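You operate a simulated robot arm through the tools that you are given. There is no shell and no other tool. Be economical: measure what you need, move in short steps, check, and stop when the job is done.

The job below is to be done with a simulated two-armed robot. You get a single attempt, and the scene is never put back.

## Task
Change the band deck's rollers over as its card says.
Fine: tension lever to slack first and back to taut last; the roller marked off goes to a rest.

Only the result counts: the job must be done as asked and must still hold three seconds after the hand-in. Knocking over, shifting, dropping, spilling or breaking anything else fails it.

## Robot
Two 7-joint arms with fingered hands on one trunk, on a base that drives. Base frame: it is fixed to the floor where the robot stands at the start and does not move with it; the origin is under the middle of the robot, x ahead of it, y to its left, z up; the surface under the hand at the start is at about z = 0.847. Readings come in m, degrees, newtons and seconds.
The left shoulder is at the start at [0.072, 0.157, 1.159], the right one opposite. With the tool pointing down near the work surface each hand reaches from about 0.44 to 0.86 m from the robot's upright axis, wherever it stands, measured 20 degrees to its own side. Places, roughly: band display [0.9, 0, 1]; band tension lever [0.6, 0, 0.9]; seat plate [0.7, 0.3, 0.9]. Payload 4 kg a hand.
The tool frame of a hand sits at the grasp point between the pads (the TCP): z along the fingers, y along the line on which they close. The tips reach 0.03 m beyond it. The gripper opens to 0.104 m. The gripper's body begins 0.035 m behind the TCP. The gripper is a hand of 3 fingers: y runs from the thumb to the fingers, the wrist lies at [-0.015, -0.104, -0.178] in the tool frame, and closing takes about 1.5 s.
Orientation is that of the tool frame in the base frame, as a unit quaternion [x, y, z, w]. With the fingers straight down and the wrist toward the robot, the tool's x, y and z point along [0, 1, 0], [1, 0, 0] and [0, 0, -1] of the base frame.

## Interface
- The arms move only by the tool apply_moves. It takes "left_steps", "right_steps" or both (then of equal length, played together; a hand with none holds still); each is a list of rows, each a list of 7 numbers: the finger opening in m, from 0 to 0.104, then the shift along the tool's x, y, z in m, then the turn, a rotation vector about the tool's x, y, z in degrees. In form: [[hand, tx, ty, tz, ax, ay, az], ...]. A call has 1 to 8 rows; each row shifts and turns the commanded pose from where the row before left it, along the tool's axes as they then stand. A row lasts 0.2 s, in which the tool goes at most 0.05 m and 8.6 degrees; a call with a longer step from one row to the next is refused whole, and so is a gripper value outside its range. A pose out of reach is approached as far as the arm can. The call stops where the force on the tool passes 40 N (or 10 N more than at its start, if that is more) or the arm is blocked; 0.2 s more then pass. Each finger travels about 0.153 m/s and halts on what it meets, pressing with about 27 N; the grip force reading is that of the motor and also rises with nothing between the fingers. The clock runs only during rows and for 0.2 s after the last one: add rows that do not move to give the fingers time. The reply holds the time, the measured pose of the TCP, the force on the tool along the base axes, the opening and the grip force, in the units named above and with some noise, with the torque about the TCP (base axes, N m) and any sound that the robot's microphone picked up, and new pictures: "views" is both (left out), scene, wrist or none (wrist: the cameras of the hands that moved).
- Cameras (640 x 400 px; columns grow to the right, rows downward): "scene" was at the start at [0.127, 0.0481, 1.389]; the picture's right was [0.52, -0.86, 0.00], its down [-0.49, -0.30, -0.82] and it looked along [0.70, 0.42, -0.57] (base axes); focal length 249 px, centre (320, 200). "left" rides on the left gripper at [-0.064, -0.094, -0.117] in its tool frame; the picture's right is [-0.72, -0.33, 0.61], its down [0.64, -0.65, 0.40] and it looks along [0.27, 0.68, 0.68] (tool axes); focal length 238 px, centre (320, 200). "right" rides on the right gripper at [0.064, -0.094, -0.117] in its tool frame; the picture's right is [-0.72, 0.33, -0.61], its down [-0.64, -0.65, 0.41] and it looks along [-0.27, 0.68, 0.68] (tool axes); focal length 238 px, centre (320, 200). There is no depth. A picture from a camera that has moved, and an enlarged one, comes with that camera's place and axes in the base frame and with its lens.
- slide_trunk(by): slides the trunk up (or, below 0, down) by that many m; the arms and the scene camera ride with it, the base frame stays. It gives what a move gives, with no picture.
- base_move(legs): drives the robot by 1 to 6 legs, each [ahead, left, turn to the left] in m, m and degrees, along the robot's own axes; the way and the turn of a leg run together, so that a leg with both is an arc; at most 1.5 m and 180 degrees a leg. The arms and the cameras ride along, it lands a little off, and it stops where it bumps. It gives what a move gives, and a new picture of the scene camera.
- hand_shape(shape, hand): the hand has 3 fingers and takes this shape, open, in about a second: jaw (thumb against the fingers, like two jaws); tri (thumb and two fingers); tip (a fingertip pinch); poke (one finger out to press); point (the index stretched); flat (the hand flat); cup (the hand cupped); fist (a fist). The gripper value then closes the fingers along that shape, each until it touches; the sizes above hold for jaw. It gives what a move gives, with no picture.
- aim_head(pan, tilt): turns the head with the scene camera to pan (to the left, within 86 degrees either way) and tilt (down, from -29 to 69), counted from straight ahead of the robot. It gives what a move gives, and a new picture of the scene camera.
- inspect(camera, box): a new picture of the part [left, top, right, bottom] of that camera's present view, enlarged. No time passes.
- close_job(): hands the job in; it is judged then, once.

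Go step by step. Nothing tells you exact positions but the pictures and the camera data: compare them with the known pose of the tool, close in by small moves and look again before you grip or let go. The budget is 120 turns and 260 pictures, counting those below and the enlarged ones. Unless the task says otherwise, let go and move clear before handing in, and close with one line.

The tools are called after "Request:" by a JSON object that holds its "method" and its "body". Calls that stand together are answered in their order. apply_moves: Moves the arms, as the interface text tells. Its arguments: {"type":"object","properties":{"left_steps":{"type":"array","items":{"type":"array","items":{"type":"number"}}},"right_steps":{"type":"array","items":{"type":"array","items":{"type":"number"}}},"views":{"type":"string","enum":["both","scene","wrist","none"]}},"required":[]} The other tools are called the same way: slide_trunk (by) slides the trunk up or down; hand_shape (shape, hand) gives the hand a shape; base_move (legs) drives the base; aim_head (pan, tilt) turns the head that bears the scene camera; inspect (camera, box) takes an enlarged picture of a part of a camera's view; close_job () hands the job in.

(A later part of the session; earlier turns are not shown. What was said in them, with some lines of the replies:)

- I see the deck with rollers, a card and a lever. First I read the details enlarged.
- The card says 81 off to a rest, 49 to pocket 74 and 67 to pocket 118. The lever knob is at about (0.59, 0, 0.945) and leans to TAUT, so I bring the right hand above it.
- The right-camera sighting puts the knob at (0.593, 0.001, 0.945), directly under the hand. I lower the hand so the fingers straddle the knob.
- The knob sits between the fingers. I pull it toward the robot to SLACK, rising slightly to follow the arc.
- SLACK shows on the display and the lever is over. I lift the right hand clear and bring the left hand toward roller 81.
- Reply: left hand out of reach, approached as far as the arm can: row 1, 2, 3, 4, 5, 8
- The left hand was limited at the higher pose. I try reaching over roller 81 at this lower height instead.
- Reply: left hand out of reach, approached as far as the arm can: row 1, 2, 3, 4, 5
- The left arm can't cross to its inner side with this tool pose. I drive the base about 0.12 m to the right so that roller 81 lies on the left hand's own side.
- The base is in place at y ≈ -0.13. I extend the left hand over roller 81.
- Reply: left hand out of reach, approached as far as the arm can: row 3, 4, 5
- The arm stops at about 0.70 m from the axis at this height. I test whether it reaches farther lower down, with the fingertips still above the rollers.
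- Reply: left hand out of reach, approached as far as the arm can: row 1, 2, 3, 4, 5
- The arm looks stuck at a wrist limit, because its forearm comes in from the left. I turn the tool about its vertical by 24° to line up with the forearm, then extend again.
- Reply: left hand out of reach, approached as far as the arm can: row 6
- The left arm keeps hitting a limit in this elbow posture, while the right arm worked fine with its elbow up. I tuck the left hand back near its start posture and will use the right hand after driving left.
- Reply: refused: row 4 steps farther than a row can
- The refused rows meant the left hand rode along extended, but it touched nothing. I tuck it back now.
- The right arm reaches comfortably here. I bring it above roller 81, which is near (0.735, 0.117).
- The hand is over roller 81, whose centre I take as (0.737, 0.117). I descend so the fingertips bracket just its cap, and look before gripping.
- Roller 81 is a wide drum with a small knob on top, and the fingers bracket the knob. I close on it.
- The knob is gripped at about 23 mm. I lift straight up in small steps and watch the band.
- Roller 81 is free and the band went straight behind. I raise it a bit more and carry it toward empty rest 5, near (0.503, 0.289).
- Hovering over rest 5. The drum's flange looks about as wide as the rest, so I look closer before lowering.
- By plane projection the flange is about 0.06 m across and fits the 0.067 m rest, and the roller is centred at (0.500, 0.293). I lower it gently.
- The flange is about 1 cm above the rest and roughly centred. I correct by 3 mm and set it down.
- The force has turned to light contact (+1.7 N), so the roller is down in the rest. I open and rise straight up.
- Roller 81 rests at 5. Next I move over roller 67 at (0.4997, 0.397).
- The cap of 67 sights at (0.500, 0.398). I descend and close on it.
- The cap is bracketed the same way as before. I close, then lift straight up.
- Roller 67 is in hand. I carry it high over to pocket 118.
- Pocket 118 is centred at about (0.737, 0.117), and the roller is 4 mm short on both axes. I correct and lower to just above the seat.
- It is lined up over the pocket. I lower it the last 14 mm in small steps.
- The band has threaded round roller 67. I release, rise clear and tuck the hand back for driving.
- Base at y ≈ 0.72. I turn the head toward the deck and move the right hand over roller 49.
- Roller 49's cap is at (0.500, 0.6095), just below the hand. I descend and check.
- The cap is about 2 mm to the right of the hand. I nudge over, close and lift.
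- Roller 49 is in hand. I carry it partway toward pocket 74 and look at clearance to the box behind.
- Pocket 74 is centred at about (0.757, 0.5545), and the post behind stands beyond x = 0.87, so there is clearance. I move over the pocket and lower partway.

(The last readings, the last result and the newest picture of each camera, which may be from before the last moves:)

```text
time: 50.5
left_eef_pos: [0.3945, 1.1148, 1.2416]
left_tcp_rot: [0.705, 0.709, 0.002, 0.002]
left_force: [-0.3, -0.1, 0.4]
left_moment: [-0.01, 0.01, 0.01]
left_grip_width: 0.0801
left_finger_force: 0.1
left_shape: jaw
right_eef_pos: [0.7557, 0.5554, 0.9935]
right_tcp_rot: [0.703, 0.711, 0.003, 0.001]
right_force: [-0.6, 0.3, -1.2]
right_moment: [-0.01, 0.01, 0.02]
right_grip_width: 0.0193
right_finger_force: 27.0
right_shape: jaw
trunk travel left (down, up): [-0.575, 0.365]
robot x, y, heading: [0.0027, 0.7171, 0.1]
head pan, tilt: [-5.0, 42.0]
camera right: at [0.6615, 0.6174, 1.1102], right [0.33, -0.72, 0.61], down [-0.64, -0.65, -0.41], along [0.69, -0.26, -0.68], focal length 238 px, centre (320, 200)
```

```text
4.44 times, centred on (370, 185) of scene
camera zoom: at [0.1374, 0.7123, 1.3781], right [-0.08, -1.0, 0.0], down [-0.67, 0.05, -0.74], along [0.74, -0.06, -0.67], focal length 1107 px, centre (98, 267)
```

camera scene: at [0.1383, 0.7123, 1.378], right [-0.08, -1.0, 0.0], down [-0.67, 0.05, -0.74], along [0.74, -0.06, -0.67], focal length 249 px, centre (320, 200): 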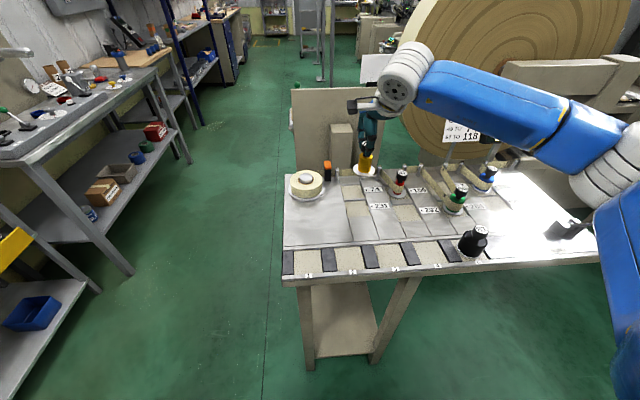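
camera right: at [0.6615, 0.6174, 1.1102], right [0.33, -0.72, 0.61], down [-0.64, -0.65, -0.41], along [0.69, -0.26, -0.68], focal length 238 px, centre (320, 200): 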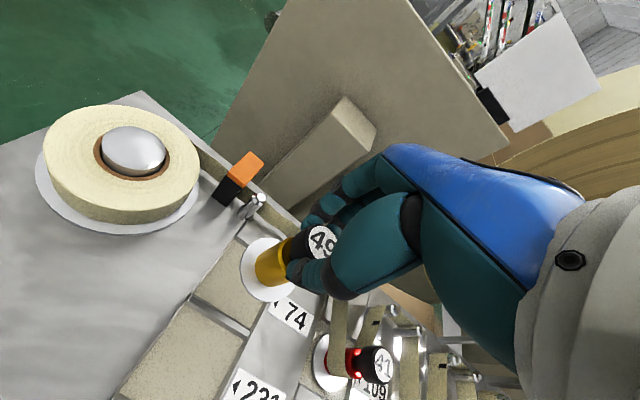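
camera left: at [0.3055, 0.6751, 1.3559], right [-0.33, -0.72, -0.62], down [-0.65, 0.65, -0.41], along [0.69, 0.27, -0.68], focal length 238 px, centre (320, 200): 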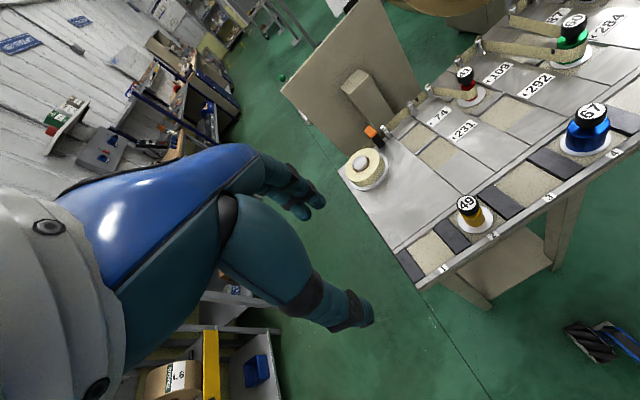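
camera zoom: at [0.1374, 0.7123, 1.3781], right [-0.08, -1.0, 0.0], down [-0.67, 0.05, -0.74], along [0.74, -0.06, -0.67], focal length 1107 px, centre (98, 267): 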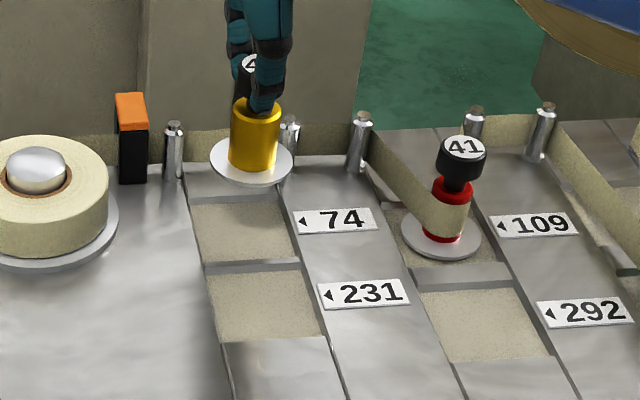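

The roller is about 3 mm short of the pocket centre in x. I correct that and lower nearly to contact.

Request:
{"method": "apply_moves", "body": {"right_steps": [[0.01, -0.001, 0.003, 0.015, 0, 0, 0], [0.01, 0, 0, 0.02, 0, 0, 0], [0.01, 0, 0, 0.013, 0, 0, 0], [0.01, 0, 0, 0, 0, 0, 0]], "views": "wrist"}}

Request:
{"method": "inspect", "body": {"camera": "scene", "box": [310, 140, 430, 230]}}

```text
time: 51.5
left_eef_pos: [0.3941, 1.1149, 1.2408]
left_tcp_rot: [0.704, 0.71, 0.002, 0.0]
left_force: [-0.5, -0.1, 0.3]
left_moment: [0.02, -0.01, -0.01]
left_grip_width: 0.0801
left_finger_force: 0.0
left_shape: jaw
right_eef_pos: [0.7598, 0.5541, 0.9461]
right_tcp_rot: [0.704, 0.71, 0.003, 0.002]
right_force: [0.4, -0.2, -0.2]
right_moment: [0.0, -0.04, 0.01]
right_grip_width: 0.0194
right_finger_force: 27.0
right_shape: jaw
trunk travel left (down, up): [-0.575, 0.365]
robot x, y, heading: [0.0024, 0.7151, 0.5]
head pan, tilt: [-5.0, 42.0]
camera right: at [0.6648, 0.6161, 1.0622], right [0.33, -0.72, 0.61], down [-0.64, -0.65, -0.41], along [0.69, -0.26, -0.68], focal length 238 px, centre (320, 200)
```

right: 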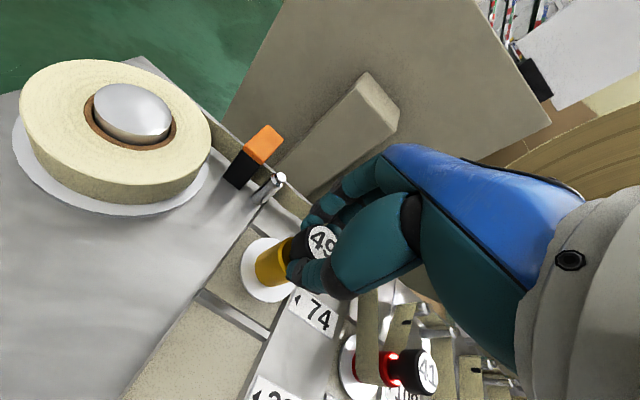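

```text
4.44 times, centred on (370, 185) of scene
camera zoom: at [0.1377, 0.7122, 1.378], right [-0.08, -1.0, 0.0], down [-0.67, 0.05, -0.74], along [0.74, -0.06, -0.67], focal length 1107 px, centre (98, 267)
```

zoom: 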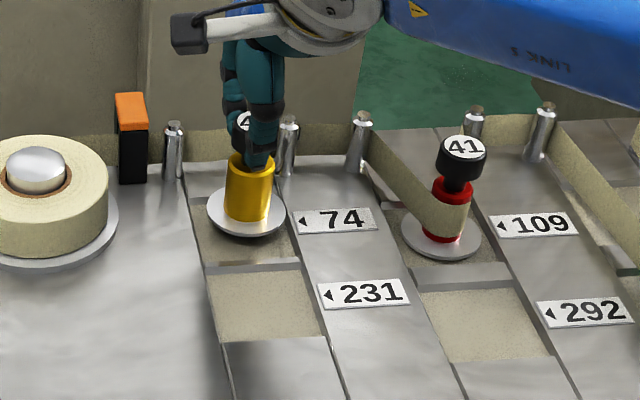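

Aligned over the pocket. Final lowering.

Request:
{"method": "apply_moves", "body": {"right_steps": [[0.01, 0, 0, 0.005, 0, 0, 0], [0.01, 0, 0, 0.004, 0, 0, 0], [0.01, 0, 0, 0.003, 0, 0, 0], [0.01, 0, 0, 0.002, 0, 0, 0], [0.01, 0, 0, 0, 0, 0, 0]], "views": "none"}}

Request:
{"method": "inspect", "body": {"camera": "scene", "box": [310, 140, 430, 230]}}

```text
time: 52.7
left_eef_pos: [0.3941, 1.1149, 1.2409]
left_tcp_rot: [0.705, 0.71, 0.002, 0.002]
left_force: [0.4, -0.1, 0.5]
left_moment: [-0.02, -0.03, -0.03]
left_grip_width: 0.08
left_finger_force: 0.0
left_shape: jaw
right_eef_pos: [0.7596, 0.5541, 0.9329]
right_tcp_rot: [0.704, 0.71, 0.003, 0.001]
right_force: [0.5, -0.1, 2.2]
right_moment: [0.0, -0.02, 0.01]
right_grip_width: 0.0197
right_finger_force: 26.7
right_shape: jaw
trunk travel left (down, up): [-0.575, 0.365]
robot x, y, heading: [0.0008, 0.7194, 0.3]
head pan, tilt: [-5.0, 42.0]
```

```text
4.44 times, centred on (370, 185) of scene
camera zoom: at [0.137, 0.7123, 1.3782], right [-0.08, -1.0, 0.0], down [-0.67, 0.05, -0.74], along [0.74, -0.06, -0.67], focal length 1107 px, centre (98, 267)
```

zoom: 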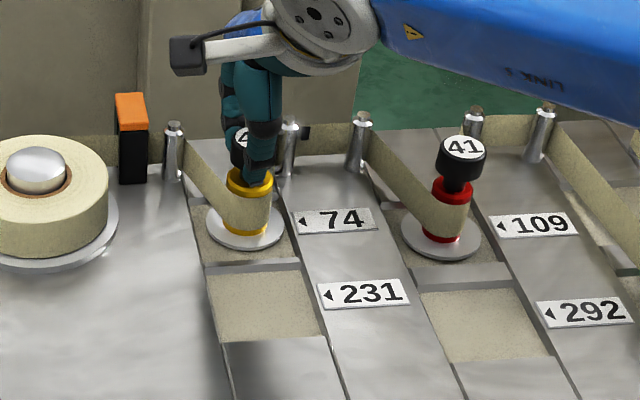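

The band has threaded round roller 49. I open just enough, rise and tuck back.

Request:
{"method": "apply_moves", "body": {"right_steps": [[0.04, 0, 0, 0, 0, 0, 0], [0.055, 0, 0, 0, 0, 0, 0], [0.055, 0, 0, 0, 0, 0, 0], [0.055, 0, 0, -0.04, 0, 0, 0], [0.055, 0, 0, -0.045, 0, 0, 0], [0.055, 0, -0.03, -0.04, 0, 0, 0], [0.055, 0, -0.04, -0.03, 0, 0, 0], [0.055, 0, -0.045, -0.02, 0, 0, 0]], "views": "scene"}}

Request:
{"method": "inspect", "body": {"camera": "scene", "box": [280, 140, 440, 280]}}

Request:
{"method": "apply_moves", "body": {"right_steps": [[0.07, 0, -0.045, 0, 0, 0, 0], [0.07, 0, -0.045, 0, 0, 0, 0], [0.07, 0, -0.02, 0, 0, 0, 0]], "views": "none"}}

Request:
{"method": "base_move", "body": {"legs": [[0, -0.55, 0]]}}

```text
time: 54.5
left_eef_pos: [0.3928, 1.1138, 1.241]
left_tcp_rot: [0.705, 0.71, 0.003, 0.002]
left_force: [0.8, 0.7, -1.1]
left_moment: [0.03, -0.04, -0.03]
left_grip_width: 0.0799
left_finger_force: 0.1
left_shape: jaw
right_eef_pos: [0.6416, 0.5489, 1.1107]
right_tcp_rot: [0.703, 0.711, 0.001, 0.001]
right_force: [-0.5, 0.5, -0.1]
right_moment: [-0.01, -0.02, 0.01]
right_grip_width: 0.0548
right_finger_force: 0.0
right_shape: jaw
trunk travel left (down, up): [-0.575, 0.365]
robot x, y, heading: [0.0018, 0.7178, 0.5]
head pan, tilt: [-5.0, 42.0]
camera scene: at [0.1349, 0.711, 1.3783], right [-0.08, -1.0, 0.0], down [-0.67, 0.05, -0.74], along [0.74, -0.06, -0.67], focal length 249 px, centre (320, 200)
```

scene: 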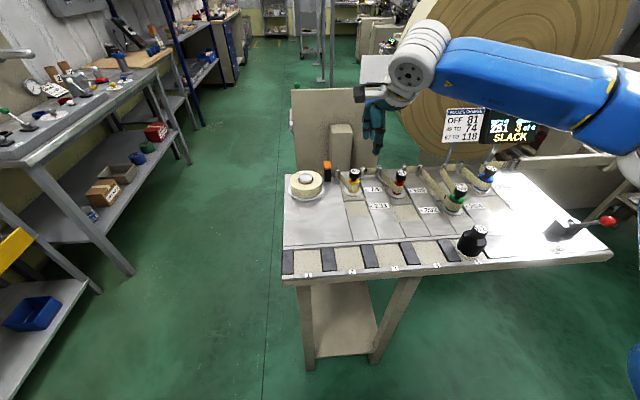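

```text
2.86 times, centred on (360, 210) of scene
camera zoom: at [0.1349, 0.711, 1.3783], right [-0.08, -1.0, 0.0], down [-0.67, 0.05, -0.74], along [0.74, -0.06, -0.67], focal length 712 px, centre (206, 171)
```

zoom: 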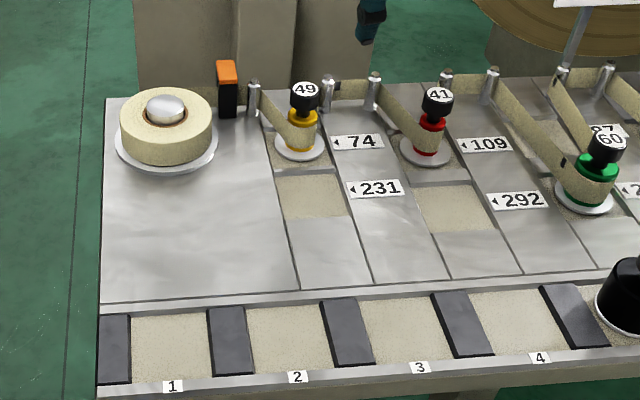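

```text
time: 55.3
left_eef_pos: [0.3951, 1.1143, 1.2392]
left_tcp_rot: [0.705, 0.709, 0.002, 0.001]
left_force: [-0.1, -0.2, -0.2]
left_moment: [0.07, 0.01, 0.03]
left_grip_width: 0.08
left_finger_force: 0.0
left_shape: jaw
right_eef_pos: [0.5336, 0.5506, 1.1066]
right_tcp_rot: [0.704, 0.711, 0.003, -0.001]
right_force: [-0.5, -0.6, 0.0]
right_moment: [0.01, 0.01, 0.01]
right_grip_width: 0.0696
right_finger_force: 0.0
right_shape: jaw
trunk travel left (down, up): [-0.575, 0.365]
robot x, y, heading: [0.001, 0.7186, 0.6]
head pan, tilt: [-5.0, 42.0]
```

```text
time: 58.5
left_eef_pos: [0.3989, 0.5688, 1.2395]
left_tcp_rot: [0.709, 0.705, 0.001, 0.003]
left_force: [-0.4, 0.5, 0.1]
left_moment: [0.0, 0.03, -0.04]
left_grip_width: 0.08
left_finger_force: 0.1
left_shape: jaw
right_eef_pos: [0.5303, 0.0032, 1.1074]
right_tcp_rot: [0.707, 0.707, 0.002, 0.002]
right_force: [-0.1, 0.1, 0.0]
right_moment: [-0.05, -0.02, 0.04]
right_grip_width: 0.0696
right_finger_force: 0.1
right_shape: jaw
trunk travel left (down, up): [-0.575, 0.365]
robot x, y, heading: [0.0017, 0.1747, -0.6]
head pan, tilt: [-5.0, 42.0]
camera scene: at [0.1365, 0.1689, 1.3782], right [-0.09, -1.0, 0.0], down [-0.67, 0.06, -0.74], along [0.74, -0.07, -0.67], focal length 249 px, centre (320, 200)
```

scene: 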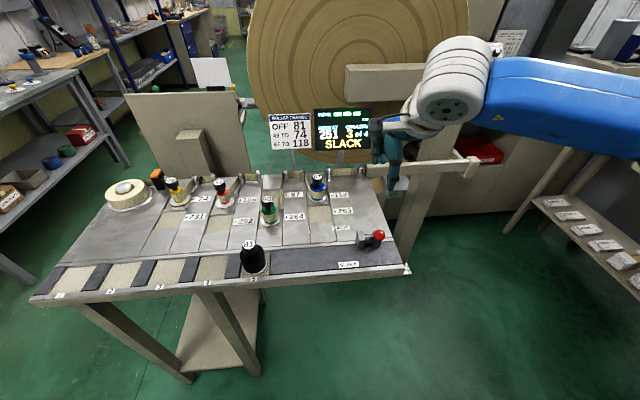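

All rollers are placed. Now the lever: I move the right hand over the knob at its slack position, about (0.48, 0), and read the display.

Request:
{"method": "inspect", "body": {"camera": "scene", "box": [250, 90, 430, 200]}}

Request:
{"method": "apply_moves", "body": {"right_steps": [[0.07, 0, -0.025, 0.02, 0, 0, 0], [0.07, 0, -0.025, 0.03, 0, 0, 0], [0.07, 0, 0, 0.02, 0, 0, 0]], "views": "both"}}

```text
3.56 times, centred on (340, 145) of scene
camera zoom: at [0.1365, 0.1689, 1.3782], right [-0.09, -1.0, 0.0], down [-0.67, 0.06, -0.74], along [0.74, -0.07, -0.67], focal length 886 px, centre (249, 396)
```

zoom: 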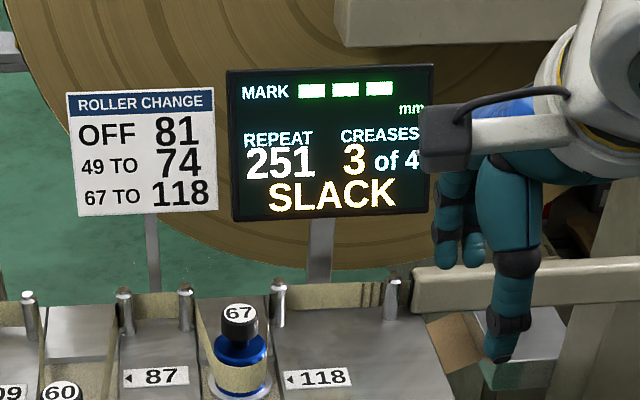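

```text
time: 59.3
left_eef_pos: [0.3985, 0.5654, 1.2404]
left_tcp_rot: [0.708, 0.706, 0.002, 0.002]
left_force: [-0.2, 0.5, -0.5]
left_moment: [0.0, 0.0, 0.01]
left_grip_width: 0.0804
left_finger_force: 0.1
left_shape: jaw
right_eef_pos: [0.4834, 0.0032, 1.0374]
right_tcp_rot: [0.708, 0.706, 0.004, 0.0]
right_force: [-0.2, -0.3, 0.5]
right_moment: [0.01, -0.03, 0.0]
right_grip_width: 0.0696
right_finger_force: 0.1
right_shape: jaw
trunk travel left (down, up): [-0.575, 0.365]
robot x, y, heading: [-0.0011, 0.1733, -0.5]
head pan, tilt: [-5.0, 42.0]
camera scene: at [0.1373, 0.1659, 1.3781], right [-0.09, -1.0, 0.0], down [-0.67, 0.06, -0.74], along [0.74, -0.07, -0.67], focal length 249 px, centre (320, 200)
camera right: at [0.3886, 0.0656, 1.1532], right [0.32, -0.72, 0.61], down [-0.65, -0.64, -0.41], along [0.69, -0.27, -0.68], focal length 238 px, centre (320, 200)
```

scene: 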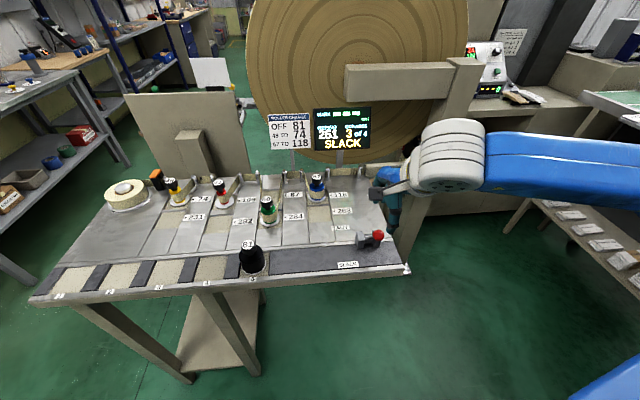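
right: 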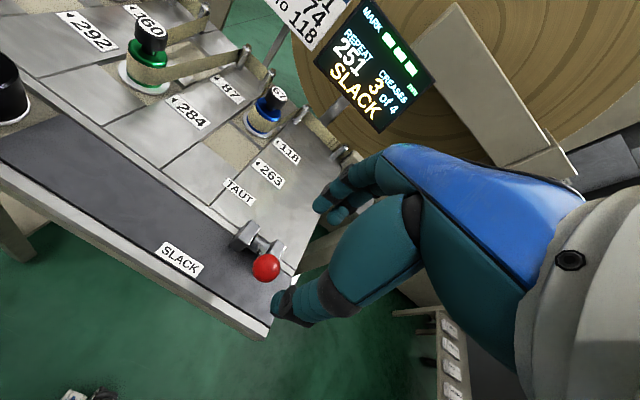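

The knob sights at (0.485, 0.001, 0.945). I lower to straddle it.

Request:
{"method": "apply_moves", "body": {"right_steps": [[0.07, -0.002, 0.001, 0.03, 0, 0, 0], [0.07, 0, 0, 0.03, 0, 0, 0], [0.07, 0, 0, 0.023, 0, 0, 0], [0.05, 0, 0, 0, 0, 0, 0]], "views": "wrist"}}

```text
time: 60.3
left_eef_pos: [0.3971, 0.5642, 1.2403]
left_tcp_rot: [0.708, 0.706, 0.002, 0.002]
left_force: [0.0, 0.5, 1.3]
left_moment: [0.03, -0.03, 0.03]
left_grip_width: 0.0803
left_finger_force: 0.0
left_shape: jaw
right_eef_pos: [0.4802, -0.0004, 0.9543]
right_tcp_rot: [0.708, 0.707, 0.003, 0.0]
right_force: [0.2, -0.6, -0.6]
right_moment: [0.02, -0.02, 0.02]
right_grip_width: 0.0506
right_finger_force: 0.0
right_shape: jaw
trunk travel left (down, up): [-0.575, 0.365]
robot x, y, heading: [0.0019, 0.1717, -0.1]
head pan, tilt: [-5.0, 42.0]
camera right: at [0.3874, 0.0623, 1.0702], right [0.32, -0.72, 0.61], down [-0.65, -0.64, -0.41], along [0.69, -0.27, -0.68], focal length 238 px, centre (320, 200)
```

right: 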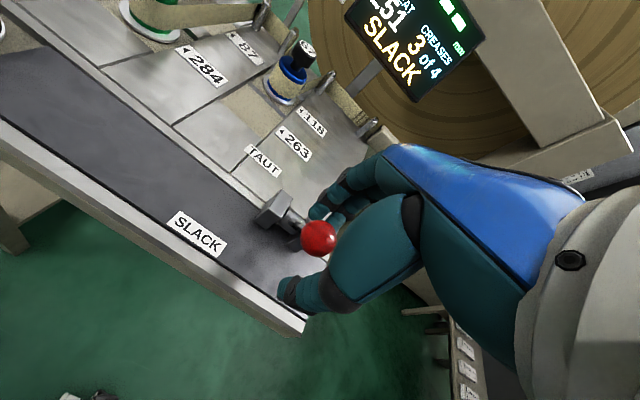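

The knob is straddled. I push it forward along the arc to TAUT.

Request:
{"method": "apply_moves", "body": {"right_steps": [[0.05, 0, 0.02, -0.006, 0, 0, 0], [0.05, 0, 0.02, -0.006, 0, 0, 0], [0.05, 0, 0.02, -0.002, 0, 0, 0], [0.05, 0, 0.02, 0.002, 0, 0, 0], [0.05, 0, 0.02, 0.006, 0, 0, 0], [0.05, 0, 0.015, 0.006, 0, 0, 0], [0.05, 0, 0.006, 0, 0, 0, 0]], "views": "both"}}

Request:
{"method": "inspect", "body": {"camera": "scene", "box": [250, 90, 430, 280]}}

```text
time: 61.9
left_eef_pos: [0.3969, 0.5649, 1.2407]
left_tcp_rot: [0.708, 0.706, 0.003, 0.002]
left_force: [-0.2, -0.4, 0.3]
left_moment: [0.0, -0.03, -0.01]
left_grip_width: 0.0802
left_finger_force: 0.0
left_shape: jaw
right_eef_pos: [0.6021, -0.0019, 0.9543]
right_tcp_rot: [0.708, 0.706, 0.003, 0.001]
right_force: [-1.8, -0.2, 0.1]
right_moment: [-0.01, 0.05, 0.04]
right_grip_width: 0.0515
right_finger_force: 0.2
right_shape: jaw
trunk travel left (down, up): [-0.575, 0.365]
robot x, y, heading: [0.0025, 0.1716, -0.1]
head pan, tilt: [-5.0, 42.0]
camera scene: at [0.1362, 0.1653, 1.3782], right [-0.09, -1.0, 0.0], down [-0.67, 0.06, -0.74], along [0.74, -0.07, -0.67], focal length 249 px, centre (320, 200)
camera right: at [0.5078, 0.0617, 1.07], right [0.32, -0.72, 0.61], down [-0.65, -0.64, -0.41], along [0.69, -0.27, -0.68], focal length 238 px, centre (320, 200)
```

scene: 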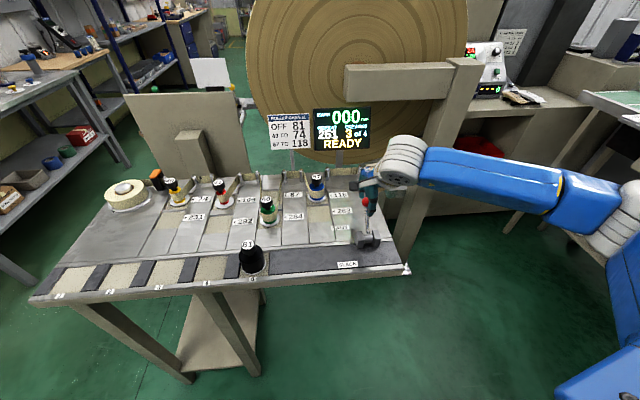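
right: 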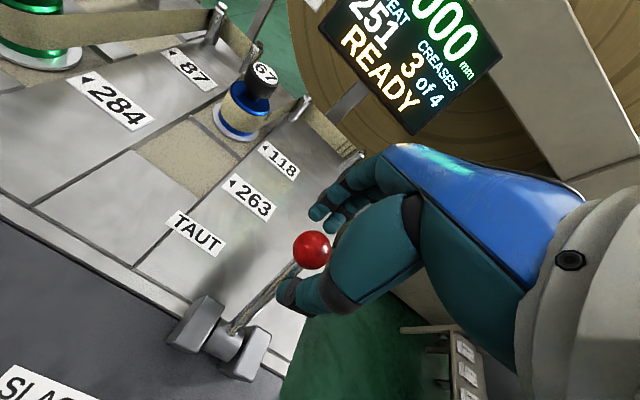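

```text
2.11 times, centred on (340, 185) of scene
camera zoom: at [0.1362, 0.1653, 1.3782], right [-0.09, -1.0, 0.0], down [-0.67, 0.06, -0.74], along [0.74, -0.07, -0.67], focal length 524 px, centre (278, 232)
```

zoom: 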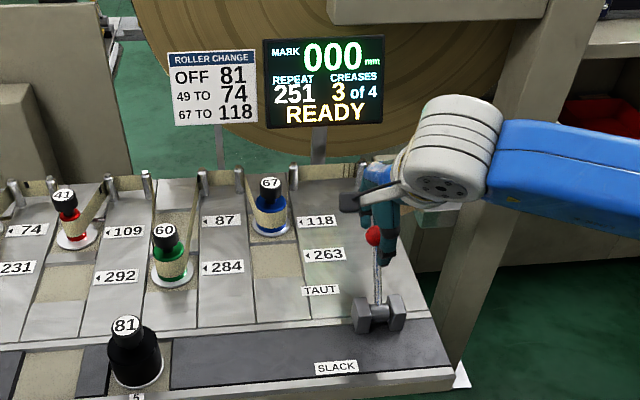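

The display reads READY with mark 000 mm. I open the fingers and rise clear.

Request:
{"method": "apply_moves", "body": {"right_steps": [[0.075, 0, 0, 0, 0, 0, 0], [0.075, 0, 0, 0, 0, 0, 0], [0.075, 0, 0, -0.03, 0, 0, 0], [0.075, 0, 0, -0.04, 0, 0, 0], [0.075, 0, 0, -0.045, 0, 0, 0], [0.075, 0, -0.04, -0.02, 0, 0, 0], [0.075, -0.02, -0.04, 0, 0, 0, 0]], "views": "scene"}}

Request:
{"method": "inspect", "body": {"camera": "scene", "box": [100, 90, 420, 290]}}

```text
time: 63.5
left_eef_pos: [0.3957, 0.5646, 1.2429]
left_tcp_rot: [0.709, 0.705, 0.004, 0.001]
left_force: [0.2, 0.1, -0.3]
left_moment: [0.0, 0.0, 0.0]
left_grip_width: 0.0801
left_finger_force: 0.0
left_shape: jaw
right_eef_pos: [0.5199, -0.0229, 1.0917]
right_tcp_rot: [0.708, 0.706, 0.004, 0.001]
right_force: [0.2, 0.6, 0.4]
right_moment: [-0.01, -0.01, -0.01]
right_grip_width: 0.0746
right_finger_force: 0.2
right_shape: jaw
trunk travel left (down, up): [-0.575, 0.365]
robot x, y, heading: [0.0028, 0.1734, -0.4]
head pan, tilt: [-5.0, 42.0]
camera scene: at [0.1337, 0.1631, 1.3785], right [-0.09, -1.0, 0.0], down [-0.67, 0.06, -0.74], along [0.74, -0.07, -0.67], focal length 249 px, centre (320, 200)
```

scene: 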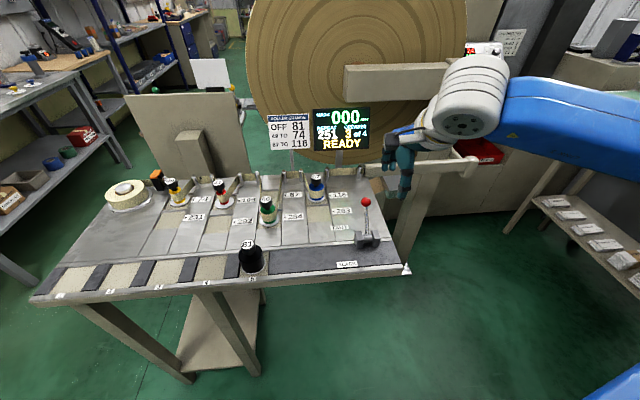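

```text
2.00 times, centred on (260, 190) of scene
camera zoom: at [0.1337, 0.1631, 1.3785], right [-0.09, -1.0, 0.0], down [-0.67, 0.06, -0.74], along [0.74, -0.07, -0.67], focal length 498 px, centre (440, 220)
```

zoom: 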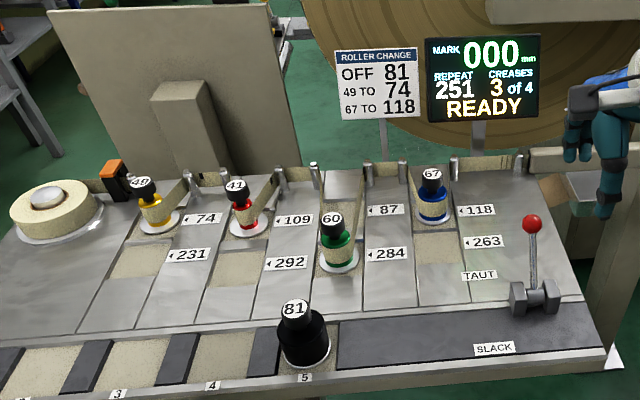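

The lever stays at TAUT, the display reads READY, and the rollers sit as the card says, with 81 in rest 5. I hand in.

Request:
{"method": "close_job", "body": {}}

```text
The job is handed in.
```

The rollers are changed over as the card says: 81 is off and in rest 5, 49 is at 74, and 67 is at 118. I moved the lever to slack first and back to taut last. At hand-in the display read READY, mark 000 mm, creases 3 of 4.
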